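You operate a simulated robot arm through the tools that you are given. There is no shell and no other tool. Be economical: measure what you need, move in short steps, check, and stop when the job is done.

You are at the controls of a simulated robot arm. One attempt, no reset.

Task
Wind 60 more metres on to the short ochre bobbin.
Fine: on the hand winder: lay it in the cradle, shut the clamp, set firm tension and the stop slide to 60 m, then crank to the stop.

The check looks at the end state, three seconds after you hand in, the way a careful person would. Anything else that was tipped, shoved, dropped, spilled or broken makes it a failure.

Robot
A 6-joint arm with a two-finger parallel gripper, fixed in place. Base frame: the origin is at the foot of the arm, x ahead of it, y to its left, z up; the work surface is at about z = 797. Lengths are in mm, angles in degrees, forces in N, time in s.
With the tool pointing down near the work surface it reaches from about 240 to 640 mm from the base axis. Its first joint turns from -66.0 to 66.0 degrees. Payload 2.7 kg.
The tool frame sits at the grasp point between the pads (the TCP): z along the fingers, y along the line on which they close. The tips reach 23 mm beyond it. Largest opening 94 mm; finger width 38, thickness 10; the body of the gripper, 54 by 96 mm, starts 39 mm behind the TCP.
Orientation is told as [roll, pitch, yaw] about the base's x, y, z axes, in that order, counted from this pose: with the fingers straight down and closing along the base's y, the tool's x points along the base's -x, its y along +y and its z along -z.

Tools
- The arm moves only by the tool send_rows. Its arguments are lists of equal length, an entry for each row: "travel": the shift along the tool's x, y, z in units of 200 mm (1.0 is 200 mm), a list of three; "delta_rot": the turn, a rotation vector about the tool's x, y, z in units of 120 degrees (1.0 is 120 degrees), a list of three; "grip": the finger opening in m, from 0 to 0.094. In form: {"travel": [[x, y, z], ...], "delta_rot": [[ax, ay, az], ...], "grip": [grip, ...]}. A call has 1 to 20 rows; each row is the pose to reach, as a shift and turn from the pose commanded when the call began, along the tool's axes at that moment. A call with a number of a shift or a turn outside -1 to 1 is refused whole. Rows are played at 5 a second. More than 50 mm and 8.6 degrees between two rows, or a gripper value outside its range, and nothing of the call is played. Where a pose cannot be reached the arm comes as near as it can. A force on the tool above 80 N (or 10 N above the force at the start of the call, whichever is more), or a blocked arm, ends the call early, and 0.2 s more pass. The fingers move at their own pace (about 45 mm/s each) and stop on an object; they squeeze with about 30 N. The grip force told is the motor's: it shows also when the fingers shut on nothing. Time passes only in rows, and 0.2 s behind the last, so rows that repeat a pose let the fingers close. It gives the time, the measured TCP pose, the force on the tool (base axes), the opening and the grip force at its end, in the units of the frame above (readings bear some noise), with the torque about the TCP (base axes, N m) and any sound that the robot's microphone picked up.
- Cameras (640 x 400 px; columns grow to the right, rows downward): "scene" is fixed at [75.3, -437.1, 1394.7]; the picture's right is [0.76, -0.65, 0.00], its down [-0.44, -0.51, -0.74] and it looks along [0.48, 0.56, -0.68] (base axes); focal length 248 px, centre (320, 200). "wrist" rides on the gripper at [87, 16, -74] in the tool frame; the picture's right is [-0.18, 0.98, 0.00], its down [-0.58, -0.11, -0.81] and it looks along [-0.79, -0.15, 0.59] (tool axes); focal length 243 px, centre (320, 200). There is no depth. A picture from a camera that has moved, and an enlarged one, comes with that camera's place and axes in the base frame and with its lens.
- grab_frame(camera): a new picture of that camera. No time passes.
- inspect(camera, box): a new picture of the part [left, top, right, bottom] of that camera's present view, enlarged. No time passes.
- hand_in(): hands the job in; it is judged then, once.

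Go step by step. Nothing tells you positions but the pictures and the camera data: compare them with the known pose of the tool, close in by small moves and look again before you grip or let go. The budget is 120 turns and 76 pictures, counting those below and the enlarged ones. Unless the task says otherwise, let go and move clear before handing in, and close with one line.

The tools are called as a command line: name --argument value ..., lists and objects as JSON in quotes. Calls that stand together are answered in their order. send_rows: Moves the arm, as the interface text tells. Its arguments: {"type":"object","properties":{"travel":{"type":"array","items":{"type":"array","items":{"type":"number"}}},"delta_rot":{"type":"array","items":{"type":"array","items":{"type":"number"}}},"grip":{"type":"array","items":{"type":"number"}}},"required":["travel","delta_rot","grip"]} The other tools are called the same way: grab_frame (camera) takes a picture; inspect (camera, box) takes an enlarged picture of a part of a camera's view; hand_in () hands the job in.

At the start:

```text
time: 0.0
position: [341.6, 188.0, 1191.7]
tcp_rot: [0.0, 0.0, 0.2]
ft_force: [0.3, 0.7, -1.1]
ft_torque: [-0.02, 0.02, -0.01]
gripper_width: 93.8
finger_force: 0.1
```

scene: 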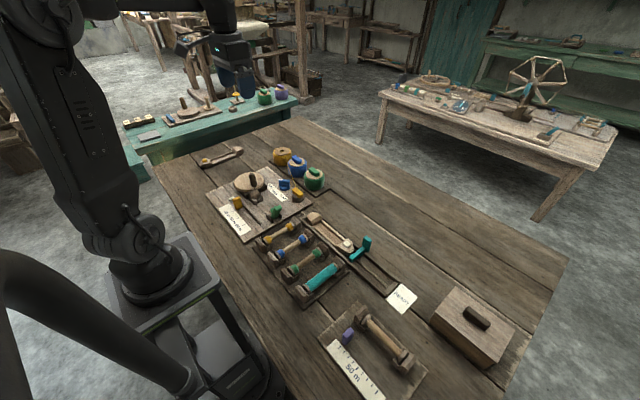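
wrist: 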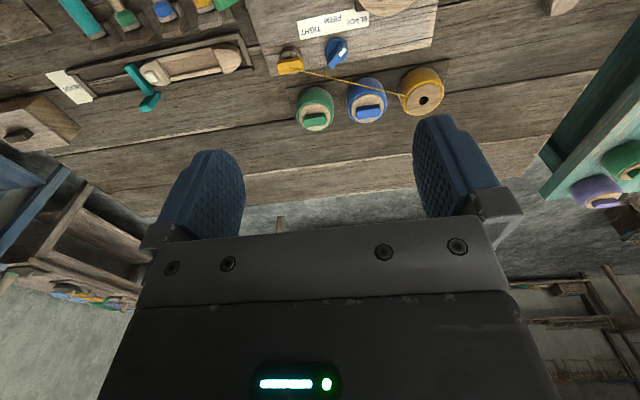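

I see a bench with a winder board, a rack of bobbins, a cradle or clamp part and some spools. I'll look closer before moving.

inspect --camera "scene" --box '[190, 130, 350, 230]'

inspect --camera "scene" --box '[240, 200, 432, 320]'

inspect --camera "scene" --box '[290, 260, 514, 400]'

inspect --camera "wrist" --box '[30, 0, 450, 140]'

```text
4.00 times, centred on (270, 180) of scene
camera zoom: at [75.3, -437.1, 1394.7], right [0.76, -0.65, 0.0], down [-0.44, -0.51, -0.74], along [0.48, 0.56, -0.68], focal length 991 px, centre (520, 280)
```

zoom: 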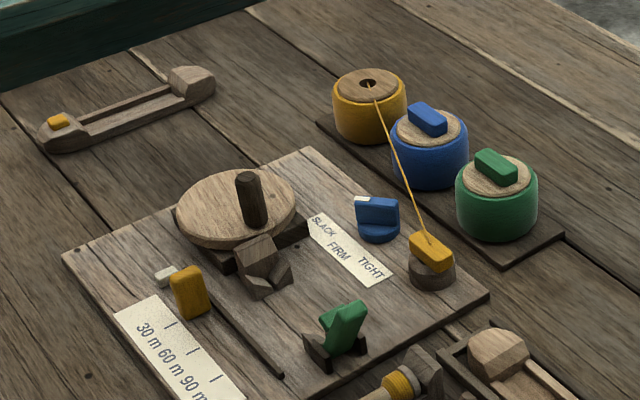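

```text
3.33 times, centred on (336, 260) of scene
camera zoom: at [75.3, -437.1, 1394.7], right [0.76, -0.65, 0.0], down [-0.44, -0.51, -0.74], along [0.48, 0.56, -0.68], focal length 826 px, centre (267, 0)
```

zoom: 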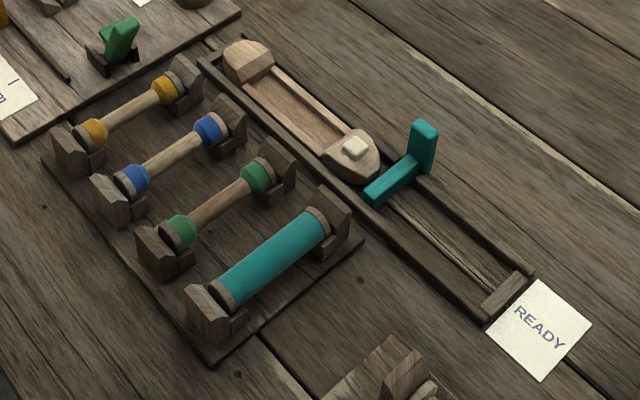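

```text
2.86 times, centred on (402, 330) of scene
camera zoom: at [75.3, -437.1, 1394.7], right [0.76, -0.65, 0.0], down [-0.44, -0.51, -0.74], along [0.48, 0.56, -0.68], focal length 708 px, centre (86, -171)
```

zoom: 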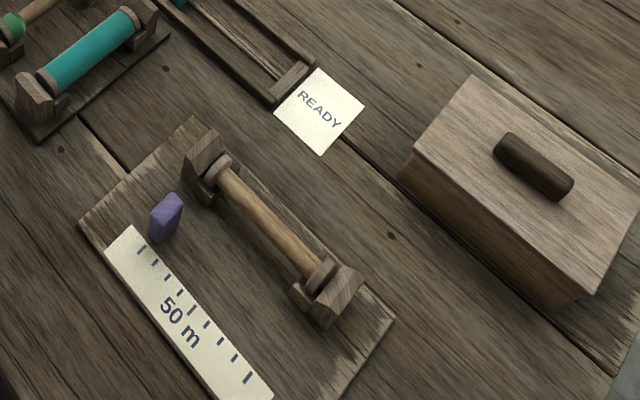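

```text
1.52 times, centred on (240, 70) of wrist
camera zoom: at [254.6, 204.8, 1266.6], right [0.18, 0.98, 0.0], down [0.58, -0.11, 0.81], along [0.79, -0.15, -0.59], focal length 370 px, centre (442, 398)
```

zoom: 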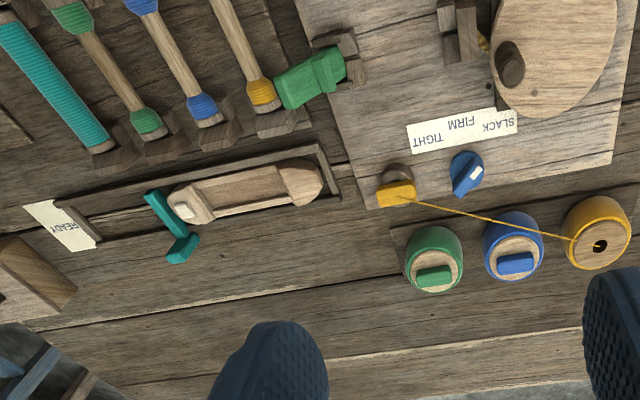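

The winder's axis seems to run along y, between the block by the crank and the green clamp. The ochre bobbin lies along x in the rack, so I'm zooming in for geometry.

inspect --camera "scene" --box '[215, 165, 295, 215]'

inspect --camera "scene" --box '[215, 190, 279, 230]'

inspect --camera "scene" --box '[250, 200, 330, 250]'

inspect --camera "scene" --box '[260, 165, 324, 205]'

```text
8.00 times, centred on (255, 190) of scene
camera zoom: at [75.3, -437.1, 1394.7], right [0.76, -0.65, 0.0], down [-0.44, -0.51, -0.74], along [0.48, 0.56, -0.68], focal length 1982 px, centre (840, 280)
```

zoom: 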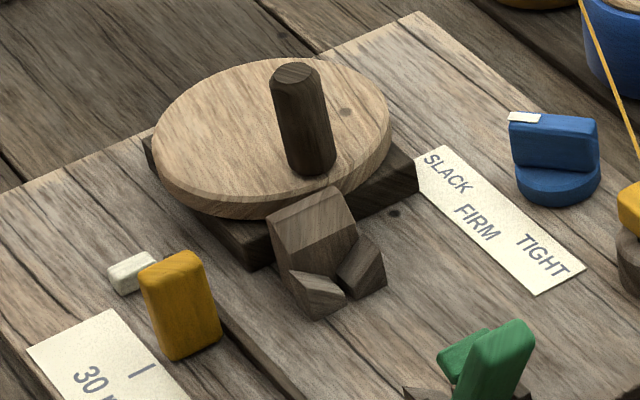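

```text
10.00 times, centred on (247, 210) of scene
camera zoom: at [75.3, -437.1, 1394.7], right [0.76, -0.65, 0.0], down [-0.44, -0.51, -0.74], along [0.48, 0.56, -0.68], focal length 2478 px, centre (1050, 100)
```

zoom: 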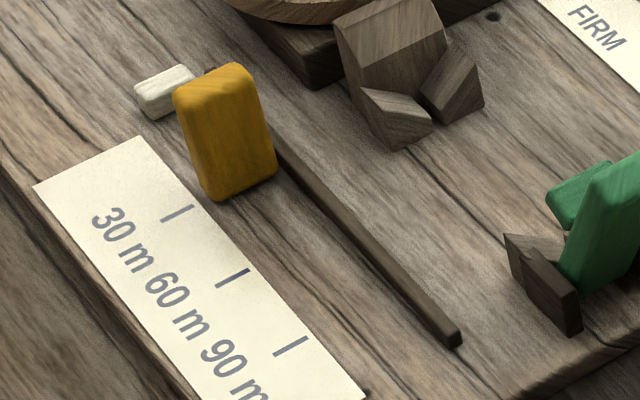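

```text
8.00 times, centred on (290, 225) of scene
camera zoom: at [75.3, -437.1, 1394.7], right [0.76, -0.65, 0.0], down [-0.44, -0.51, -0.74], along [0.48, 0.56, -0.68], focal length 1982 px, centre (560, 0)
```

zoom: 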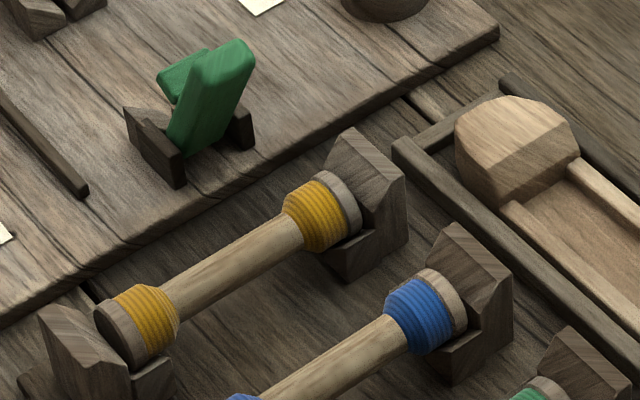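

```text
10.00 times, centred on (292, 185) of scene
camera zoom: at [75.3, -437.1, 1394.7], right [0.76, -0.65, 0.0], down [-0.44, -0.51, -0.74], along [0.48, 0.56, -0.68], focal length 2478 px, centre (600, 350)
```

zoom: 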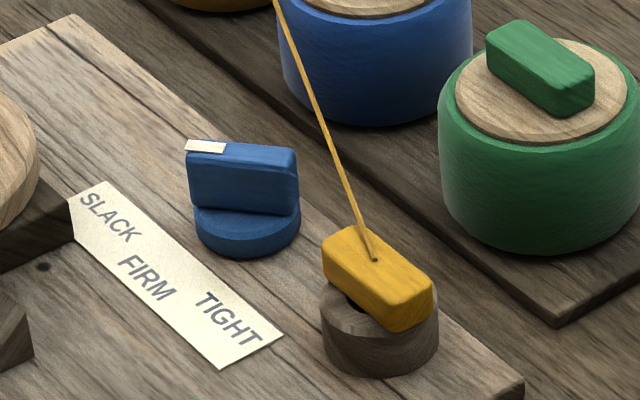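

I want a low side view of the clamp and the cradle. I'll drop towards the base side of the winder at a safe height.

send_rows --travel '[[0.08, -0.09, 0.17], [0.16, -0.18, 0.34], [0.24, -0.27, 0.51], [0.32, -0.36, 0.68], [0.4, -0.45, 0.85], [0.45, -0.5, 1.0]]' --delta_rot '[[0, 0, 0], [0, 0, 0], [0, 0, 0], [0, 0, 0], [0, 0, 0], [0, 0, 0]]' --grip '[0.094, 0.094, 0.094, 0.094, 0.094, 0.094]'

send_rows --travel '[[0, 0, 0.15], [0, 0, 0.3]]' --delta_rot '[[0, 0, 0], [0, 0, 0]]' --grip '[0.03, 0.03]'

grab_frame --camera "wrist"

```text
time: 1.4
position: [251.8, 87.6, 990.7]
tcp_rot: [0.1, -0.1, 0.2]
ft_force: [-0.9, -0.2, -0.2]
ft_torque: [0.0, 0.01, 0.01]
gripper_width: 93.9
finger_force: 0.1
```

```text
time: 2.0
position: [251.7, 88.4, 930.6]
tcp_rot: [0.1, 0.0, 0.1]
ft_force: [-0.4, -0.2, 0.1]
ft_torque: [0.01, -0.02, -0.01]
gripper_width: 41.2
finger_force: 0.0
```

```text
65 pictures are left
camera wrist: at [164.9, 105.4, 1006.1], right [0.18, 0.98, 0.0], down [0.58, -0.11, 0.81], along [0.79, -0.15, -0.59], focal length 243 px, centre (320, 200)
```

wrist: 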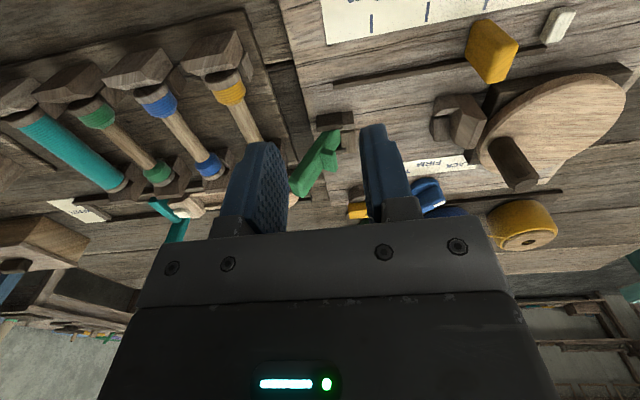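

inspect --camera "wrist" --box '[270, 90, 366, 210]'

inspect --camera "wrist" --box '[180, 0, 300, 150]'

inspect --camera "wrist" --box '[400, 0, 580, 200]'

```text
3.33 times, centred on (318, 150) of wrist
camera zoom: at [164.9, 105.4, 1006.1], right [0.18, 0.98, 0.0], down [0.58, -0.11, 0.81], along [0.79, -0.15, -0.59], focal length 809 px, centre (327, 367)
```

zoom: 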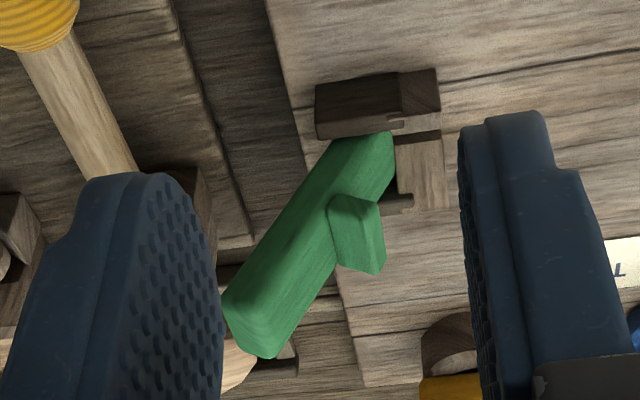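

```text
2.67 times, centred on (240, 75) of wrist
camera zoom: at [164.9, 105.4, 1006.1], right [0.18, 0.98, 0.0], down [0.58, -0.11, 0.81], along [0.79, -0.15, -0.59], focal length 647 px, centre (533, 533)
```

zoom: 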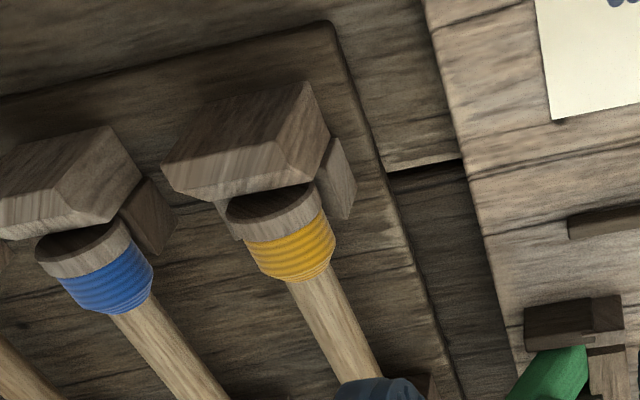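

```text
2.00 times, centred on (490, 100) of wrist
camera zoom: at [164.9, 105.4, 1006.1], right [0.18, 0.98, 0.0], down [0.58, -0.11, 0.81], along [0.79, -0.15, -0.59], focal length 485 px, centre (-20, 400)
```

zoom: 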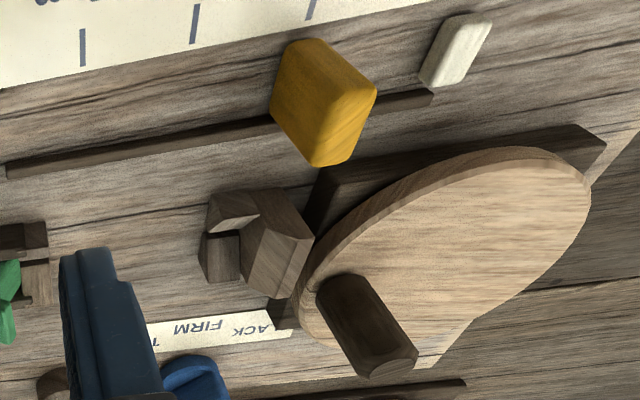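

The lever hinges about x near (325,83,815) and leans outwards, so it will close towards +y. Next I'll hover over the bobbin to align, using the fact that points directly below the TCP fall on image column 320.

send_rows --travel '[[-0.1, -0.2, 0], [-0.21, -0.39, 0], [-0.21, -0.39, 0.1]]' --delta_rot '[[0, 0, 0], [0, 0, 0], [0, 0, 0]]' --grip '[0.04, 0.04, 0.04]'

grab_frame --camera "wrist"

```text
time: 2.8
position: [294.2, 9.7, 911.4]
tcp_rot: [-0.1, 0.0, 0.3]
ft_force: [-0.9, 0.1, -0.3]
ft_torque: [-0.04, 0.05, 0.02]
gripper_width: 40.0
finger_force: 0.0
```

```text
61 pictures are left
camera wrist: at [207.4, 26.5, 986.0], right [0.18, 0.98, 0.0], down [0.58, -0.11, 0.81], along [0.79, -0.15, -0.59], focal length 243 px, centre (320, 200)
```

wrist: 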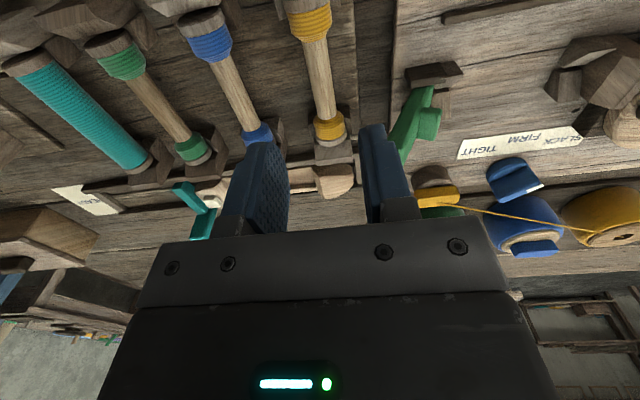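

inspect --camera "wrist" --box '[260, 0, 380, 170]'

```text
2.35 times, centred on (320, 85) of wrist
camera zoom: at [207.4, 26.5, 986.0], right [0.18, 0.98, 0.0], down [0.58, -0.11, 0.81], along [0.79, -0.15, -0.59], focal length 571 px, centre (320, 471)
```

zoom: 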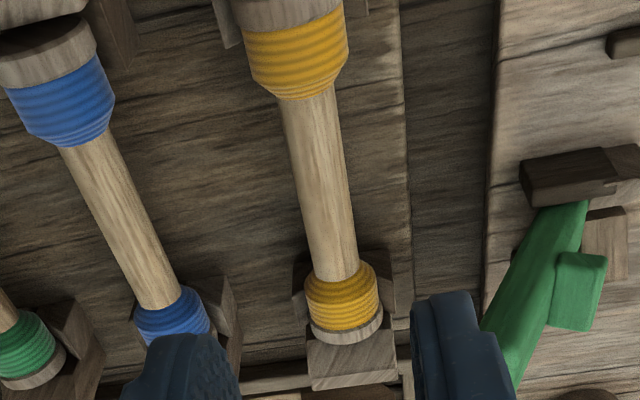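

The bobbin axis is at y≈11, z≈816, centred at x≈291, with a bare shaft about 14 mm thick. I'll go down with a narrow opening to straddle it.

send_rows --travel '[[0.015, 0.008, 0.0], [0.015, 0.008, 0.15], [0.015, 0.008, 0.28]]' --delta_rot '[[0, 0, 0], [0, 0, 0], [0, 0, 0]]' --grip '[0.032, 0.032, 0.032]'

inspect --camera "wrist" --box '[220, 0, 420, 210]'

inspect --camera "scene" --box '[230, 170, 342, 240]'

```text
time: 3.6
position: [290.4, 11.7, 855.0]
tcp_rot: [0.0, 0.0, 0.1]
ft_force: [-0.6, 1.0, 0.2]
ft_torque: [0.0, 0.01, 0.02]
gripper_width: 31.9
finger_force: 0.0
```

```text
1.90 times, centred on (320, 105) of wrist
camera zoom: at [204.3, 28.9, 930.1], right [0.18, 0.98, 0.0], down [0.58, -0.11, 0.81], along [0.79, -0.15, -0.59], focal length 462 px, centre (320, 381)
```

zoom: 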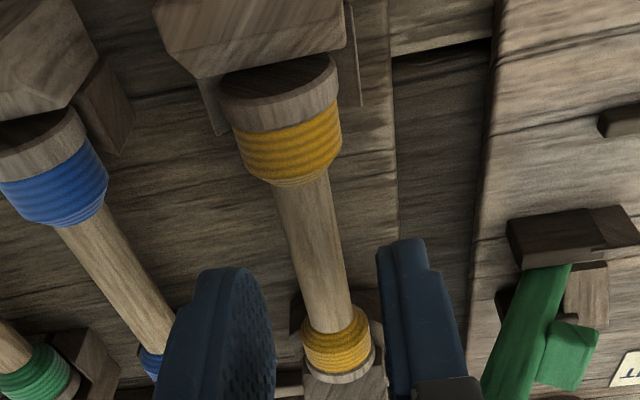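

```text
5.71 times, centred on (286, 205) of scene
camera zoom: at [75.2, -437.1, 1394.7], right [0.76, -0.65, 0.0], down [-0.44, -0.51, -0.74], along [0.48, 0.56, -0.68], focal length 1416 px, centre (514, 171)
```

zoom: 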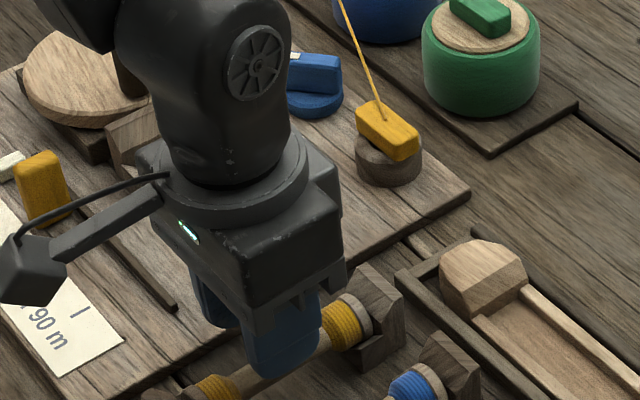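

send_rows --travel '[[0, 0.002, 0.07], [0, 0.002, 0.13], [0, 0.002, 0.13], [0, 0.002, 0.13], [0, 0.002, 0.13]]' --delta_rot '[[0, 0, 0], [0, 0, 0], [0, 0, 0], [0, 0, 0], [0, 0, 0]]' --grip '[0.032, 0.032, 0.005, 0.005, 0.005]'

```text
time: 4.8
position: [292.0, 12.0, 828.0]
tcp_rot: [0.0, 0.0, 0.1]
ft_force: [-1.6, -2.5, 0.7]
ft_torque: [-0.03, -0.16, 0.01]
gripper_width: 18.8
finger_force: 29.7
```

Gripped at 18.8 mm. I'm lifting it straight up to check.

send_rows --travel '[[0, 0, -0.1], [0, 0, -0.25], [0, 0, -0.45], [0, 0, -0.6]]' --delta_rot '[[0, 0, 0], [0, 0, 0], [0, 0, 0], [0, 0, 0]]' --grip '[0.005, 0.005, 0.005, 0.005]'

grab_frame --camera "wrist"

inspect --camera "scene" --box '[200, 140, 360, 240]'

```text
time: 5.8
position: [289.5, 11.7, 951.1]
tcp_rot: [0.0, 0.0, 0.1]
ft_force: [0.8, -0.7, 0.5]
ft_torque: [-0.01, 0.01, 0.04]
gripper_width: 18.5
finger_force: 29.8
```

```text
57 pictures are left
camera wrist: at [203.2, 29.1, 1025.5], right [0.18, 0.98, 0.0], down [0.58, -0.11, 0.81], along [0.79, -0.15, -0.59], focal length 243 px, centre (320, 200)
```

wrist: 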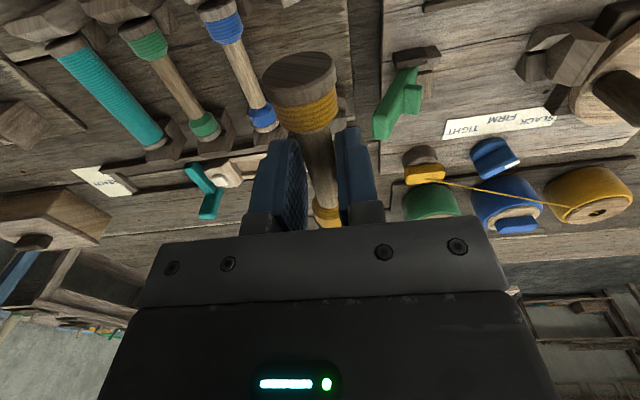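

```text
4.00 times, centred on (280, 190) of scene
camera zoom: at [75.3, -437.1, 1394.7], right [0.76, -0.65, 0.0], down [-0.44, -0.51, -0.74], along [0.48, 0.56, -0.68], focal length 991 px, centre (480, 240)
```

zoom: 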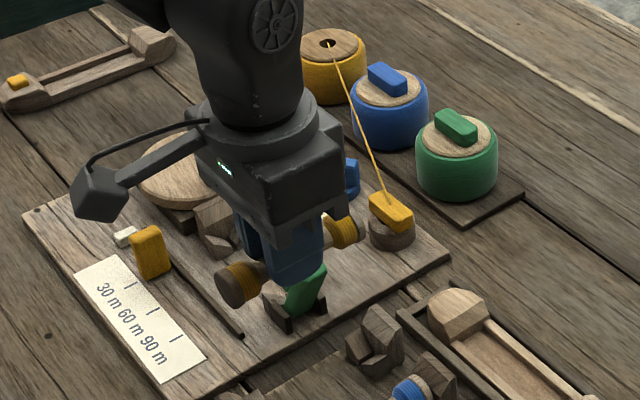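

The bobbin is held well. I'm turning yaw +90° so it lies along y, at a safe height, and I'll view the cradle from the −y side.

send_rows --travel '[[-0.017, 0.013, -0.005], [-0.034, 0.026, -0.01], [-0.051, 0.039, -0.015], [-0.068, 0.052, -0.02], [-0.085, 0.065, -0.025], [-0.102, 0.078, -0.03], [-0.119, 0.091, -0.035], [-0.136, 0.104, -0.04], [-0.153, 0.117, -0.045], [-0.17, 0.13, -0.05], [-0.19, 0.14, -0.05]]' --delta_rot '[[0, 0, -0.068], [0, 0, -0.136], [0, 0, -0.204], [0, 0, -0.272], [0, 0, -0.341], [0, 0, -0.409], [0, 0, -0.477], [0, 0, -0.545], [0, 0, -0.614], [0, 0, -0.682], [0, 0, -0.75]]' --grip '[0.005, 0.005, 0.005, 0.005, 0.005, 0.005, 0.005, 0.005, 0.005, 0.005, 0.005]'

grab_frame --camera "wrist"

```text
time: 8.2
position: [330.5, 40.1, 960.0]
tcp_rot: [0.0, 0.0, 90.3]
ft_force: [0.2, 0.2, -1.8]
ft_torque: [0.0, 0.02, -0.02]
gripper_width: 18.7
finger_force: 29.7
```

```text
55 pictures are left
camera wrist: at [313.0, -45.4, 1034.4], right [-0.98, 0.18, 0.0], down [0.11, 0.58, 0.81], along [0.14, 0.79, -0.59], focal length 243 px, centre (320, 200)
```

wrist: 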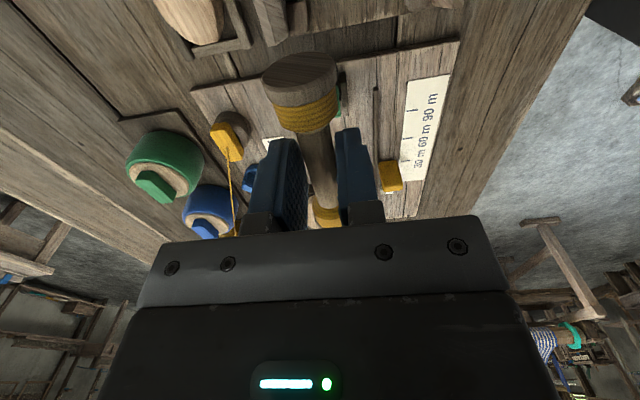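

send_rows --travel '[[-0.05, -0.2, -0.05], [-0.1, -0.4, -0.1]]' --delta_rot '[[0, 0, 0], [0, 0, 0]]' --grip '[0.005, 0.005]'

inspect --camera "wrist" --box '[330, 30, 530, 230]'

```text
time: 8.8
position: [408.9, 59.9, 980.7]
tcp_rot: [0.0, 0.0, 90.3]
ft_force: [-1.0, -0.2, -0.8]
ft_torque: [-0.01, 0.0, 0.0]
gripper_width: 18.6
finger_force: 29.7
```

```text
2.00 times, centred on (430, 130) of wrist
camera zoom: at [392.7, -25.5, 1055.1], right [-0.98, 0.18, 0.0], down [0.11, 0.58, 0.81], along [0.15, 0.79, -0.59], focal length 485 px, centre (100, 340)
```

zoom: 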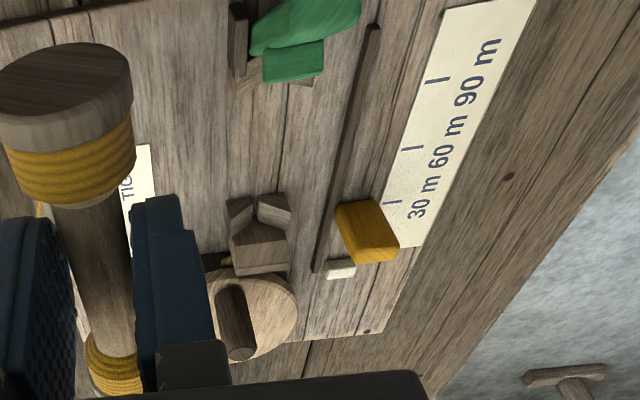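

inspect --camera "wrist" --box '[430, 105, 490, 180]'

inspect --camera "wrist" --box '[430, 10, 530, 80]'

```text
5.33 times, centred on (460, 142) of wrist
camera zoom: at [392.7, -25.5, 1055.1], right [-0.98, 0.18, 0.0], down [0.11, 0.58, 0.81], along [0.15, 0.79, -0.59], focal length 1294 px, centre (-427, 507)
```

zoom: 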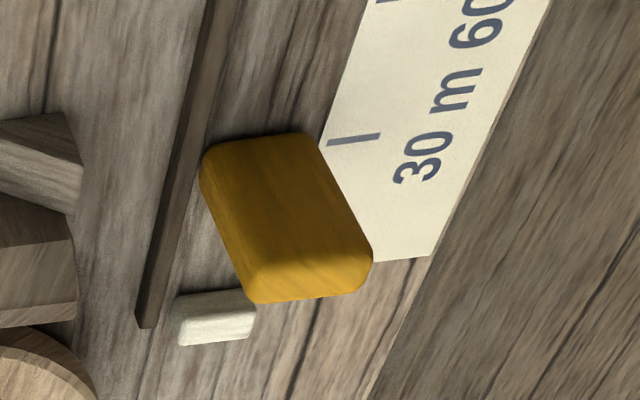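

```text
5.71 times, centred on (480, 45) of wrist
camera zoom: at [392.7, -25.5, 1055.1], right [-0.98, 0.18, 0.0], down [0.11, 0.58, 0.81], along [0.15, 0.79, -0.59], focal length 1386 px, centre (-594, 1086)
```

zoom: 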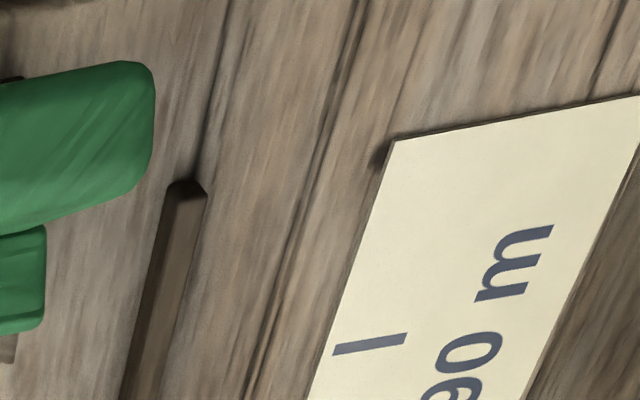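

inspect --camera "wrist" --box '[370, 115, 434, 155]'

inspect --camera "wrist" --box '[373, 20, 453, 80]'

```text
10.00 times, centred on (402, 135) of wrist
camera zoom: at [392.7, -25.5, 1055.1], right [-0.98, 0.18, 0.0], down [0.11, 0.58, 0.81], along [0.15, 0.79, -0.59], focal length 2426 px, centre (-500, 850)
```

zoom: 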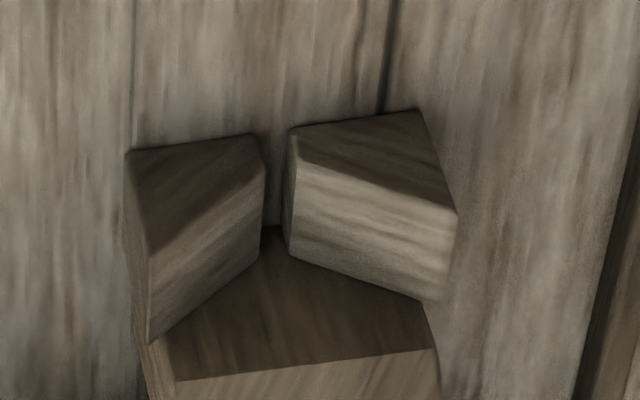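

```text
6.67 times, centred on (413, 50) of wrist
camera zoom: at [392.7, -25.5, 1055.1], right [-0.98, 0.18, 0.0], down [0.11, 0.58, 0.81], along [0.15, 0.79, -0.59], focal length 1618 px, centre (-300, 1200)
```

zoom: 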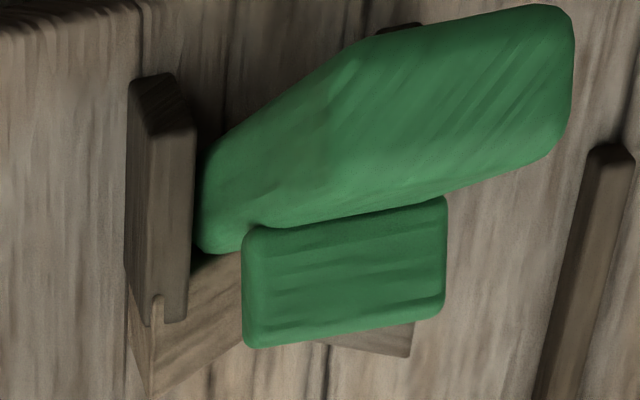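

The cradle axis is about x≈333.5, with the V-blocks at y≈85–105 and 159–185 and the backstop at y≈185. I'll move the bobbin above it, keeping it high.

send_rows --travel '[[-0.12, 0.125, 0.05], [-0.24, 0.25, 0.1], [-0.3655, 0.377, 0.15], [-0.3655, 0.377, 0.3]]' --delta_rot '[[0, 0, 0], [0, 0, 0], [0, 0, 0], [0, 0, 0.0025]]' --grip '[0.005, 0.005, 0.005, 0.005]'

inspect --camera "scene" --box '[200, 150, 312, 220]'

grab_frame --camera "wrist"

```text
time: 9.8
position: [333.4, 133.6, 918.4]
tcp_rot: [-0.1, 0.0, 89.8]
ft_force: [0.0, 0.6, 0.5]
ft_torque: [0.0, 0.01, -0.01]
gripper_width: 18.9
finger_force: 29.8
```

```text
5.71 times, centred on (256, 185) of scene
camera zoom: at [75.3, -437.1, 1394.7], right [0.76, -0.65, 0.0], down [-0.44, -0.51, -0.74], along [0.48, 0.56, -0.68], focal length 1416 px, centre (686, 286)
```

zoom: 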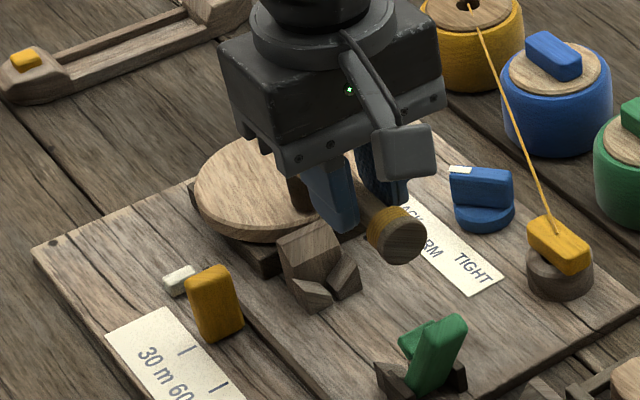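

```text
48 pictures are left
camera wrist: at [316.5, 48.4, 994.1], right [-0.98, 0.19, 0.0], down [0.11, 0.58, 0.81], along [0.15, 0.79, -0.59], focal length 243 px, centre (320, 200)
```

wrist: 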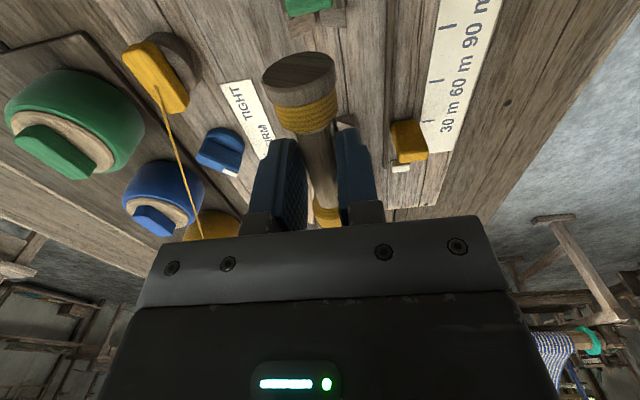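

send_rows --travel '[[0, 0, 0.1], [0, 0, 0.22]]' --delta_rot '[[0, 0, 0], [0, 0, 0]]' --grip '[0.005, 0.005]'

inspect --camera "scene" --box '[225, 165, 305, 215]'

inspect --camera "wrist" --box '[220, 0, 420, 210]'

```text
time: 10.4
position: [333.8, 133.9, 873.7]
tcp_rot: [0.0, 0.0, 89.8]
ft_force: [0.7, 0.7, 0.9]
ft_torque: [0.03, -0.02, 0.04]
gripper_width: 18.9
finger_force: 30.1
```

```text
8.00 times, centred on (265, 190) of scene
camera zoom: at [75.3, -437.1, 1394.7], right [0.76, -0.65, 0.0], down [-0.44, -0.51, -0.74], along [0.48, 0.56, -0.68], focal length 1982 px, centre (760, 280)
```

zoom: 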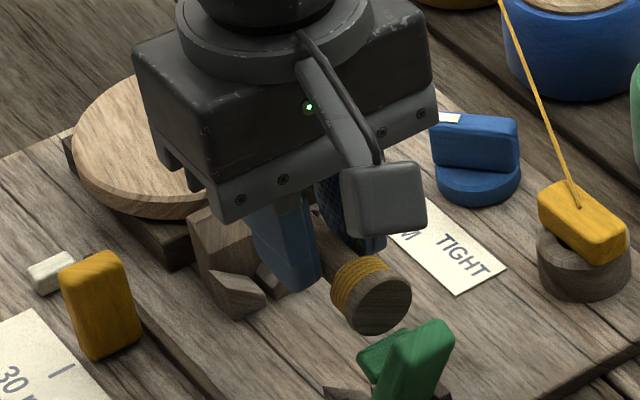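

```text
1.90 times, centred on (320, 105) of wrist
camera zoom: at [316.4, 48.0, 949.7], right [-0.98, 0.19, 0.0], down [0.11, 0.58, 0.81], along [0.15, 0.79, -0.59], focal length 462 px, centre (320, 381)
```

zoom: 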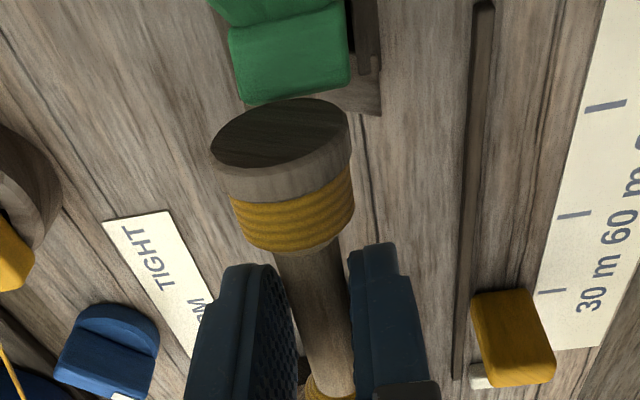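

The clamp pad's outer lower edge is near y=91, z=841, and the bobbin's near end is at y≈86, so the fit is tight. Before lowering I'll back off and measure the cradle side-on.

send_rows --travel '[[0, 0, -0.15], [0, 0, -0.3], [0.04, 0.04, -0.3], [0.08, 0.08, -0.3], [0.12, 0.12, -0.3], [0.17, 0.16, -0.3], [0.22, 0.2, -0.3], [0.27, 0.24, -0.3], [0.32, 0.28, -0.3], [0.36, 0.32, -0.3], [0.4, 0.36, -0.3], [0.44, 0.39, -0.3], [0.47, 0.42, -0.3]]' --delta_rot '[[0, 0, 0], [0, 0, 0], [0, 0, 0.068], [0, 0, 0.136], [0, 0, 0.204], [0, 0, 0.272], [0, 0, 0.341], [0, 0, 0.409], [0, 0, 0.477], [0, 0, 0.545], [0, 0, 0.614], [0, 0, 0.682], [0, 0, 0.75]]' --grip '[0.005, 0.005, 0.005, 0.005, 0.005, 0.005, 0.005, 0.005, 0.005, 0.005, 0.005, 0.005, 0.005]'

grab_frame --camera "wrist"

inspect --camera "scene" --box '[235, 180, 299, 220]'

```text
time: 13.2
position: [249.2, 38.6, 934.3]
tcp_rot: [0.0, 0.1, -0.2]
ft_force: [0.5, -0.3, -0.4]
ft_torque: [0.02, 0.01, 0.01]
gripper_width: 18.8
finger_force: 30.2
```

```text
45 pictures are left
camera wrist: at [162.2, 56.9, 1010.6], right [0.19, 0.98, 0.0], down [0.58, -0.11, 0.81], along [0.79, -0.15, -0.59], focal length 243 px, centre (320, 200)
```

wrist: 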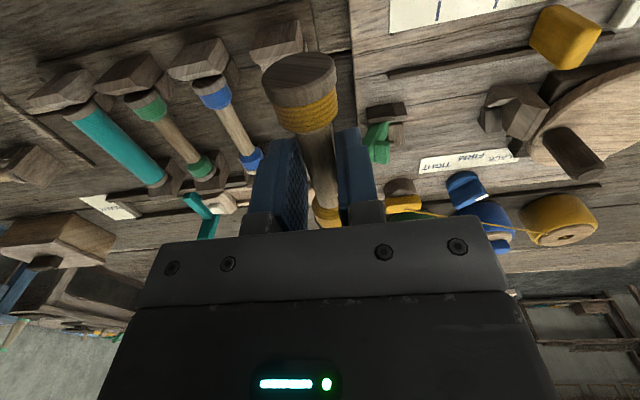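

```text
10.00 times, centred on (267, 200) of scene
camera zoom: at [75.3, -437.1, 1394.7], right [0.76, -0.65, 0.0], down [-0.44, -0.51, -0.74], along [0.48, 0.56, -0.68], focal length 2478 px, centre (850, 200)
```

zoom: 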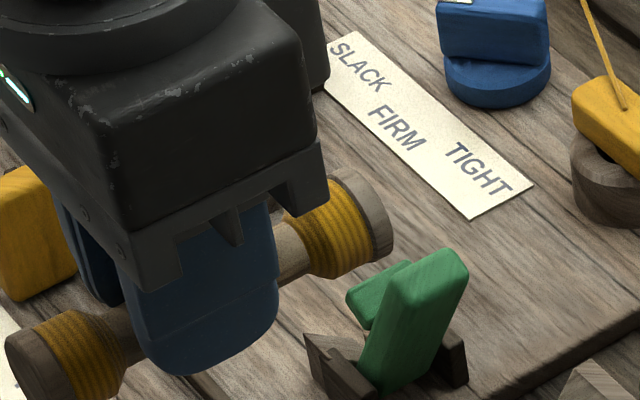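

inspect --camera "wrist" --box '[468, 70, 564, 150]'

inspect --camera "wrist" --box '[350, 90, 420, 170]'

```text
5.00 times, centred on (516, 110) of wrist
camera zoom: at [162.2, 56.9, 1010.6], right [0.19, 0.98, 0.0], down [0.58, -0.11, 0.81], along [0.79, -0.15, -0.59], focal length 1213 px, centre (-660, 650)
```

zoom: 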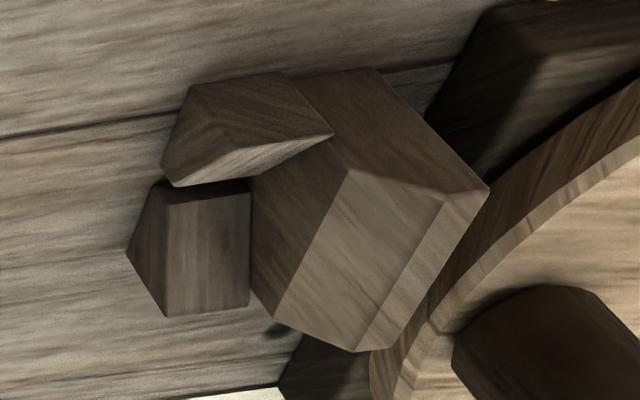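

```text
5.00 times, centred on (385, 130) of wrist
camera zoom: at [162.2, 56.9, 1010.6], right [0.19, 0.98, 0.0], down [0.58, -0.11, 0.81], along [0.79, -0.15, -0.59], focal length 1213 px, centre (-5, 550)
```

zoom: 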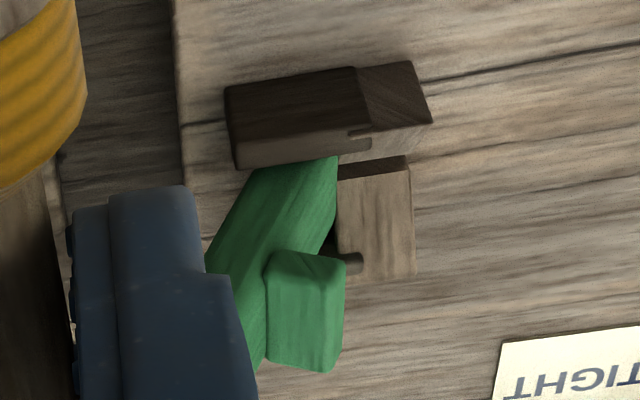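

Triangulating with true heights puts the backstop face at y≈206, the V axis at x≈328–329 and the hinge pin at y≈99. The bobbin reaches from about −47.5 to +53.5 of the TCP. I'll re-approach at TCP (329, 151).

send_rows --travel '[[-0.036, 0.05, 0], [-0.073, 0.1, 0], [-0.11, 0.15, 0], [-0.146, 0.205, 0], [-0.183, 0.256, 0], [-0.22, 0.307, 0], [-0.256, 0.358, 0], [-0.292, 0.41, 0], [-0.329, 0.461, 0], [-0.365, 0.511, 0], [-0.4, 0.562, 0], [-0.4, 0.562, 0.2], [-0.4, 0.562, 0.3]]' --delta_rot '[[0, 0, -0.068], [0, 0, -0.136], [0, 0, -0.204], [0, 0, -0.272], [0, 0, -0.341], [0, 0, -0.409], [0, 0, -0.477], [0, 0, -0.545], [0, 0, -0.614], [0, 0, -0.682], [0, 0, -0.7515], [0, 0, -0.7515], [0, 0, -0.7515]]' --grip '[0.005, 0.005, 0.005, 0.005, 0.005, 0.005, 0.005, 0.005, 0.005, 0.005, 0.005, 0.005, 0.005]'

inspect --camera "scene" --box '[225, 165, 305, 215]'

inspect --camera "wrist" --box '[220, 0, 420, 210]'

```text
time: 16.0
position: [329.1, 152.8, 874.3]
tcp_rot: [0.0, -0.2, 90.1]
ft_force: [0.4, 0.4, 1.5]
ft_torque: [-0.01, -0.01, 0.04]
gripper_width: 18.8
finger_force: 29.8
```

```text
8.00 times, centred on (265, 190) of scene
camera zoom: at [75.3, -437.1, 1394.7], right [0.76, -0.65, 0.0], down [-0.44, -0.51, -0.74], along [0.48, 0.56, -0.68], focal length 1982 px, centre (760, 280)
```

zoom: 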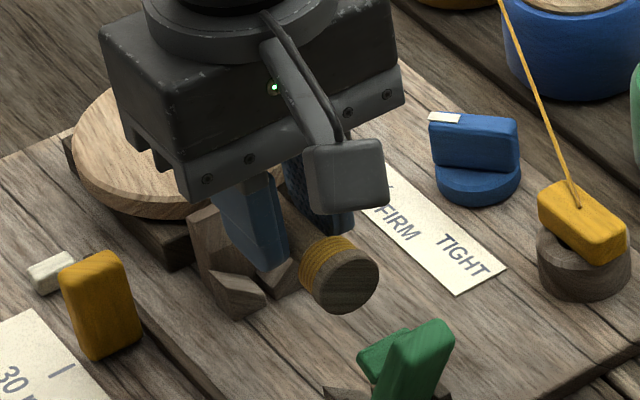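

```text
1.90 times, centred on (320, 105) of wrist
camera zoom: at [313.2, 66.4, 950.0], right [-0.98, 0.18, 0.0], down [0.11, 0.58, 0.81], along [0.15, 0.79, -0.59], focal length 462 px, centre (320, 381)
```

zoom: 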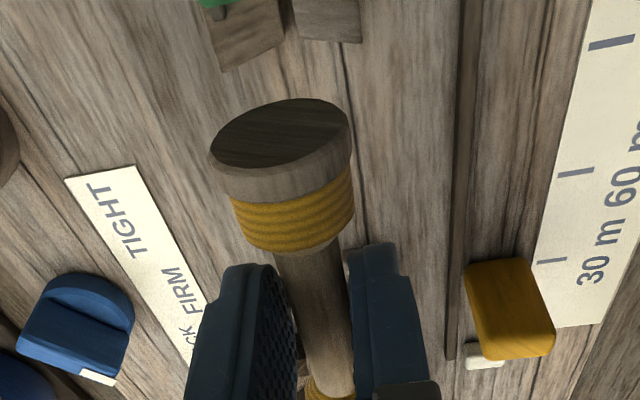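

send_rows --travel '[[0.005, -0.005, 0.08], [0.005, -0.005, 0.15], [0.005, -0.005, 0.18]]' --delta_rot '[[0, 0, 0], [0, 0, 0], [0, 0, 0]]' --grip '[0.005, 0.005, 0.005]'

inspect --camera "scene" --box '[225, 175, 289, 215]'

inspect --camera "wrist" --box '[220, 0, 420, 210]'

```text
time: 16.8
position: [329.3, 150.0, 838.7]
tcp_rot: [0.0, -0.1, 90.0]
ft_force: [1.1, -11.7, 13.6]
ft_torque: [0.61, 0.0, -0.01]
gripper_width: 18.7
finger_force: 30.1
```

```text
10.00 times, centred on (257, 195) of scene
camera zoom: at [75.1, -437.4, 1394.5], right [0.76, -0.65, 0.0], down [-0.44, -0.51, -0.74], along [0.48, 0.56, -0.68], focal length 2478 px, centre (950, 250)
```

zoom: 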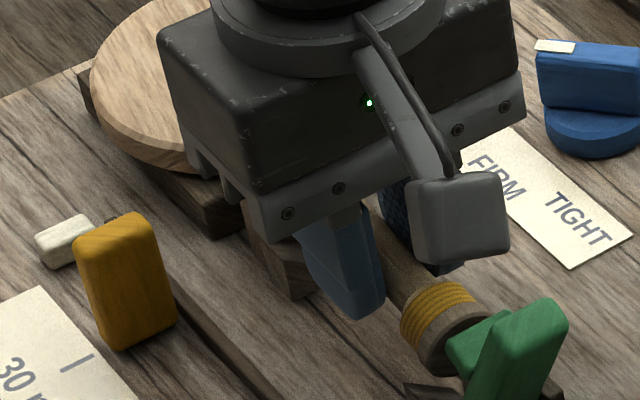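

```text
1.90 times, centred on (320, 105) of wrist
camera zoom: at [314.5, 64.4, 914.6], right [-0.98, 0.18, 0.0], down [0.11, 0.58, 0.81], along [0.15, 0.79, -0.59], focal length 462 px, centre (320, 381)
```

zoom: 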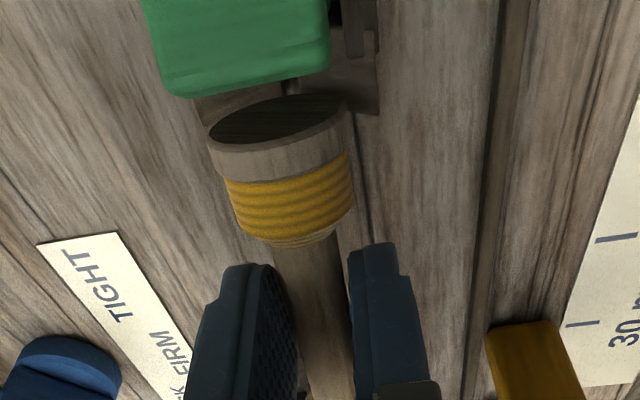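

The far end touched the backstop's bevelled top, pushing −y and up. I'll lift a little, shift 4 mm towards −y and go down again in small steps.

send_rows --travel '[[0, 0, -0.05], [0.02, 0, -0.05], [0.02, 0, -0.01], [0.02, 0, 0.01]]' --delta_rot '[[0, 0, 0], [0, 0, 0], [0, 0, 0], [0, 0, 0]]' --grip '[0.005, 0.005, 0.005, 0.005]'

```text
time: 17.8
position: [330.2, 147.2, 837.0]
tcp_rot: [0.0, -0.1, 90.0]
ft_force: [0.2, 1.1, 0.8]
ft_torque: [0.0, -0.03, -0.01]
gripper_width: 18.8
finger_force: 30.1
```

Free now at z=837. Continuing down in small steps.

send_rows --travel '[[0, 0, 0.01], [0, 0, 0.02], [0, 0, 0.03]]' --delta_rot '[[0, 0, 0], [0, 0, 0], [0, 0, 0]]' --grip '[0.005, 0.005, 0.005]'

inspect --camera "wrist" --box '[220, 0, 420, 210]'

inspect --camera "scene" --box '[235, 185, 299, 225]'

```text
time: 18.6
position: [329.7, 146.8, 830.8]
tcp_rot: [0.0, 0.0, 90.0]
ft_force: [-4.3, 0.2, 16.6]
ft_torque: [-0.76, 0.12, -0.23]
gripper_width: 18.7
finger_force: 29.6
```

```text
1.90 times, centred on (320, 105) of wrist
camera zoom: at [313.5, 61.2, 907.1], right [-0.98, 0.18, 0.0], down [0.11, 0.58, 0.81], along [0.15, 0.79, -0.59], focal length 462 px, centre (320, 381)
```

zoom: 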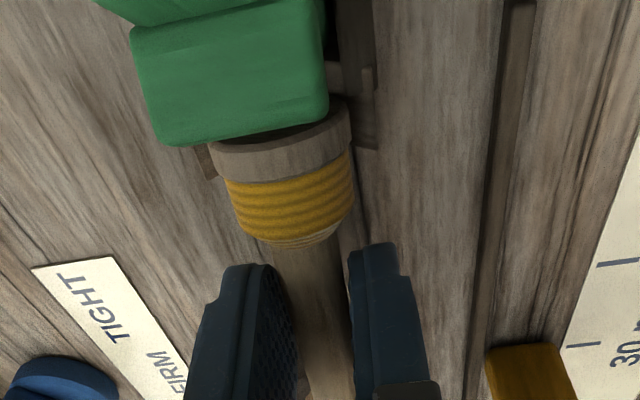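

```text
10.00 times, centred on (267, 205) of scene
camera zoom: at [75.0, -437.1, 1394.6], right [0.76, -0.65, 0.0], down [-0.44, -0.51, -0.74], along [0.48, 0.56, -0.68], focal length 2478 px, centre (850, 150)
```

zoom: 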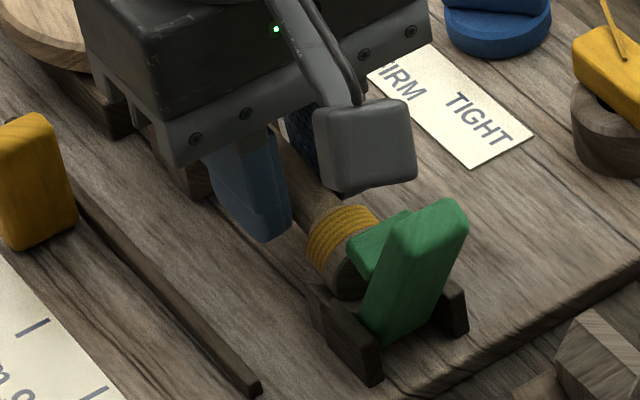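

Contact is at the near end only, pushed towards −x by the wedge. I'll shift 2 mm towards −x and ease down.

send_rows --travel '[[0, 0.01, -0.01], [0, 0.01, 0.0], [0, 0.01, 0.005]]' --delta_rot '[[0, 0, 0], [0, 0, 0], [0, 0, 0]]' --grip '[0.005, 0.005, 0.005]'

```text
time: 19.4
position: [329.0, 147.2, 830.9]
tcp_rot: [-0.1, -0.1, 90.1]
ft_force: [4.3, 0.1, 16.1]
ft_torque: [-0.75, -0.1, 0.27]
gripper_width: 18.8
finger_force: 29.7
```

The V is centred 1 mm back. I'm centring and releasing so it settles.

send_rows --travel '[[0, -0.005, -0.003], [0, -0.005, 0.0], [0, -0.005, 0.0], [0, -0.005, 0.0], [0, -0.005, 0.0]]' --delta_rot '[[0, 0, 0], [0, 0, 0], [0, 0, 0], [0, 0, 0], [0, 0, 0]]' --grip '[0.018, 0.02, 0.024, 0.03, 0.034]'

inspect --camera "scene" --box '[235, 185, 299, 225]'

inspect --camera "wrist" --box '[220, 0, 420, 210]'

```text
time: 20.6
position: [328.9, 146.8, 830.9]
tcp_rot: [0.0, 0.1, 90.0]
ft_force: [-0.5, 0.1, 0.9]
ft_torque: [0.01, 0.03, 0.03]
gripper_width: 34.0
finger_force: 0.0
```

```text
10.00 times, centred on (267, 205) of scene
camera zoom: at [75.3, -437.1, 1394.7], right [0.76, -0.65, 0.0], down [-0.44, -0.51, -0.74], along [0.48, 0.56, -0.68], focal length 2478 px, centre (850, 150)
```

zoom: 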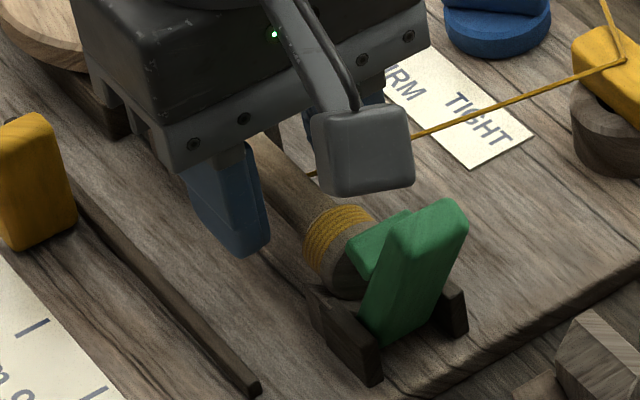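

```text
1.90 times, centred on (320, 105) of wrist
camera zoom: at [312.6, 61.0, 905.6], right [-0.98, 0.18, 0.0], down [0.11, 0.58, 0.81], along [0.15, 0.79, -0.59], focal length 462 px, centre (320, 381)
```

zoom: 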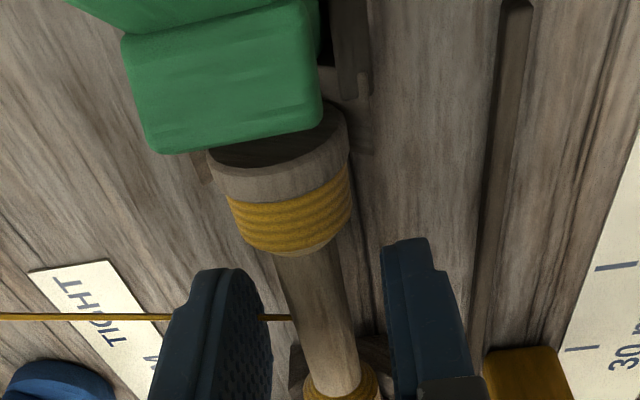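

The bobbin is seated and the thread now runs to it. I'm rising straight up.

send_rows --travel '[[0, 0, -0.1], [0, 0, -0.3], [0, 0, -0.5]]' --delta_rot '[[0, 0, 0], [0, 0, 0], [0, 0, 0]]' --grip '[0.034, 0.034, 0.034]'

inspect --camera "scene" --box '[215, 165, 311, 225]'

grab_frame --camera "wrist"

```text
time: 21.4
position: [329.1, 146.7, 929.8]
tcp_rot: [0.0, 0.0, 90.0]
ft_force: [0.0, 0.1, -1.1]
ft_torque: [-0.04, 0.0, 0.01]
gripper_width: 34.1
finger_force: 0.1
```

```text
6.67 times, centred on (263, 195) of scene
camera zoom: at [75.3, -437.1, 1394.6], right [0.76, -0.65, 0.0], down [-0.44, -0.51, -0.74], along [0.48, 0.56, -0.68], focal length 1652 px, centre (700, 233)
```

zoom: 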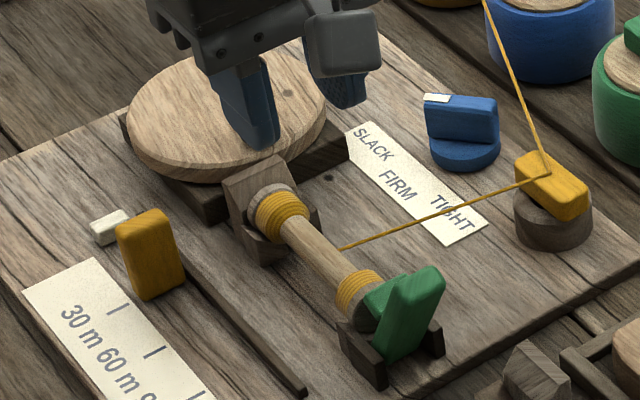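

```text
32 pictures are left
camera wrist: at [313.1, 60.3, 1005.8], right [-0.98, 0.18, 0.0], down [0.11, 0.58, 0.81], along [0.15, 0.79, -0.59], focal length 243 px, centre (320, 200)
```

wrist: 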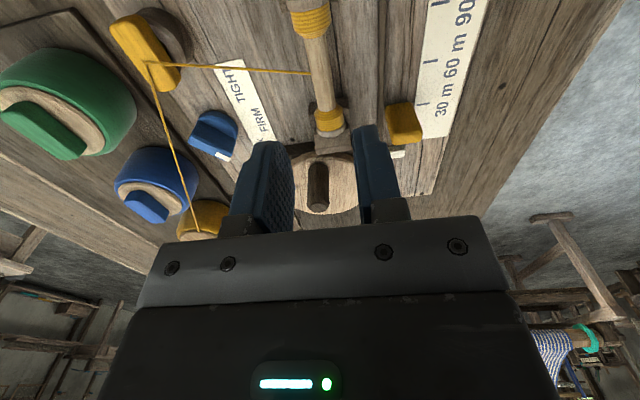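

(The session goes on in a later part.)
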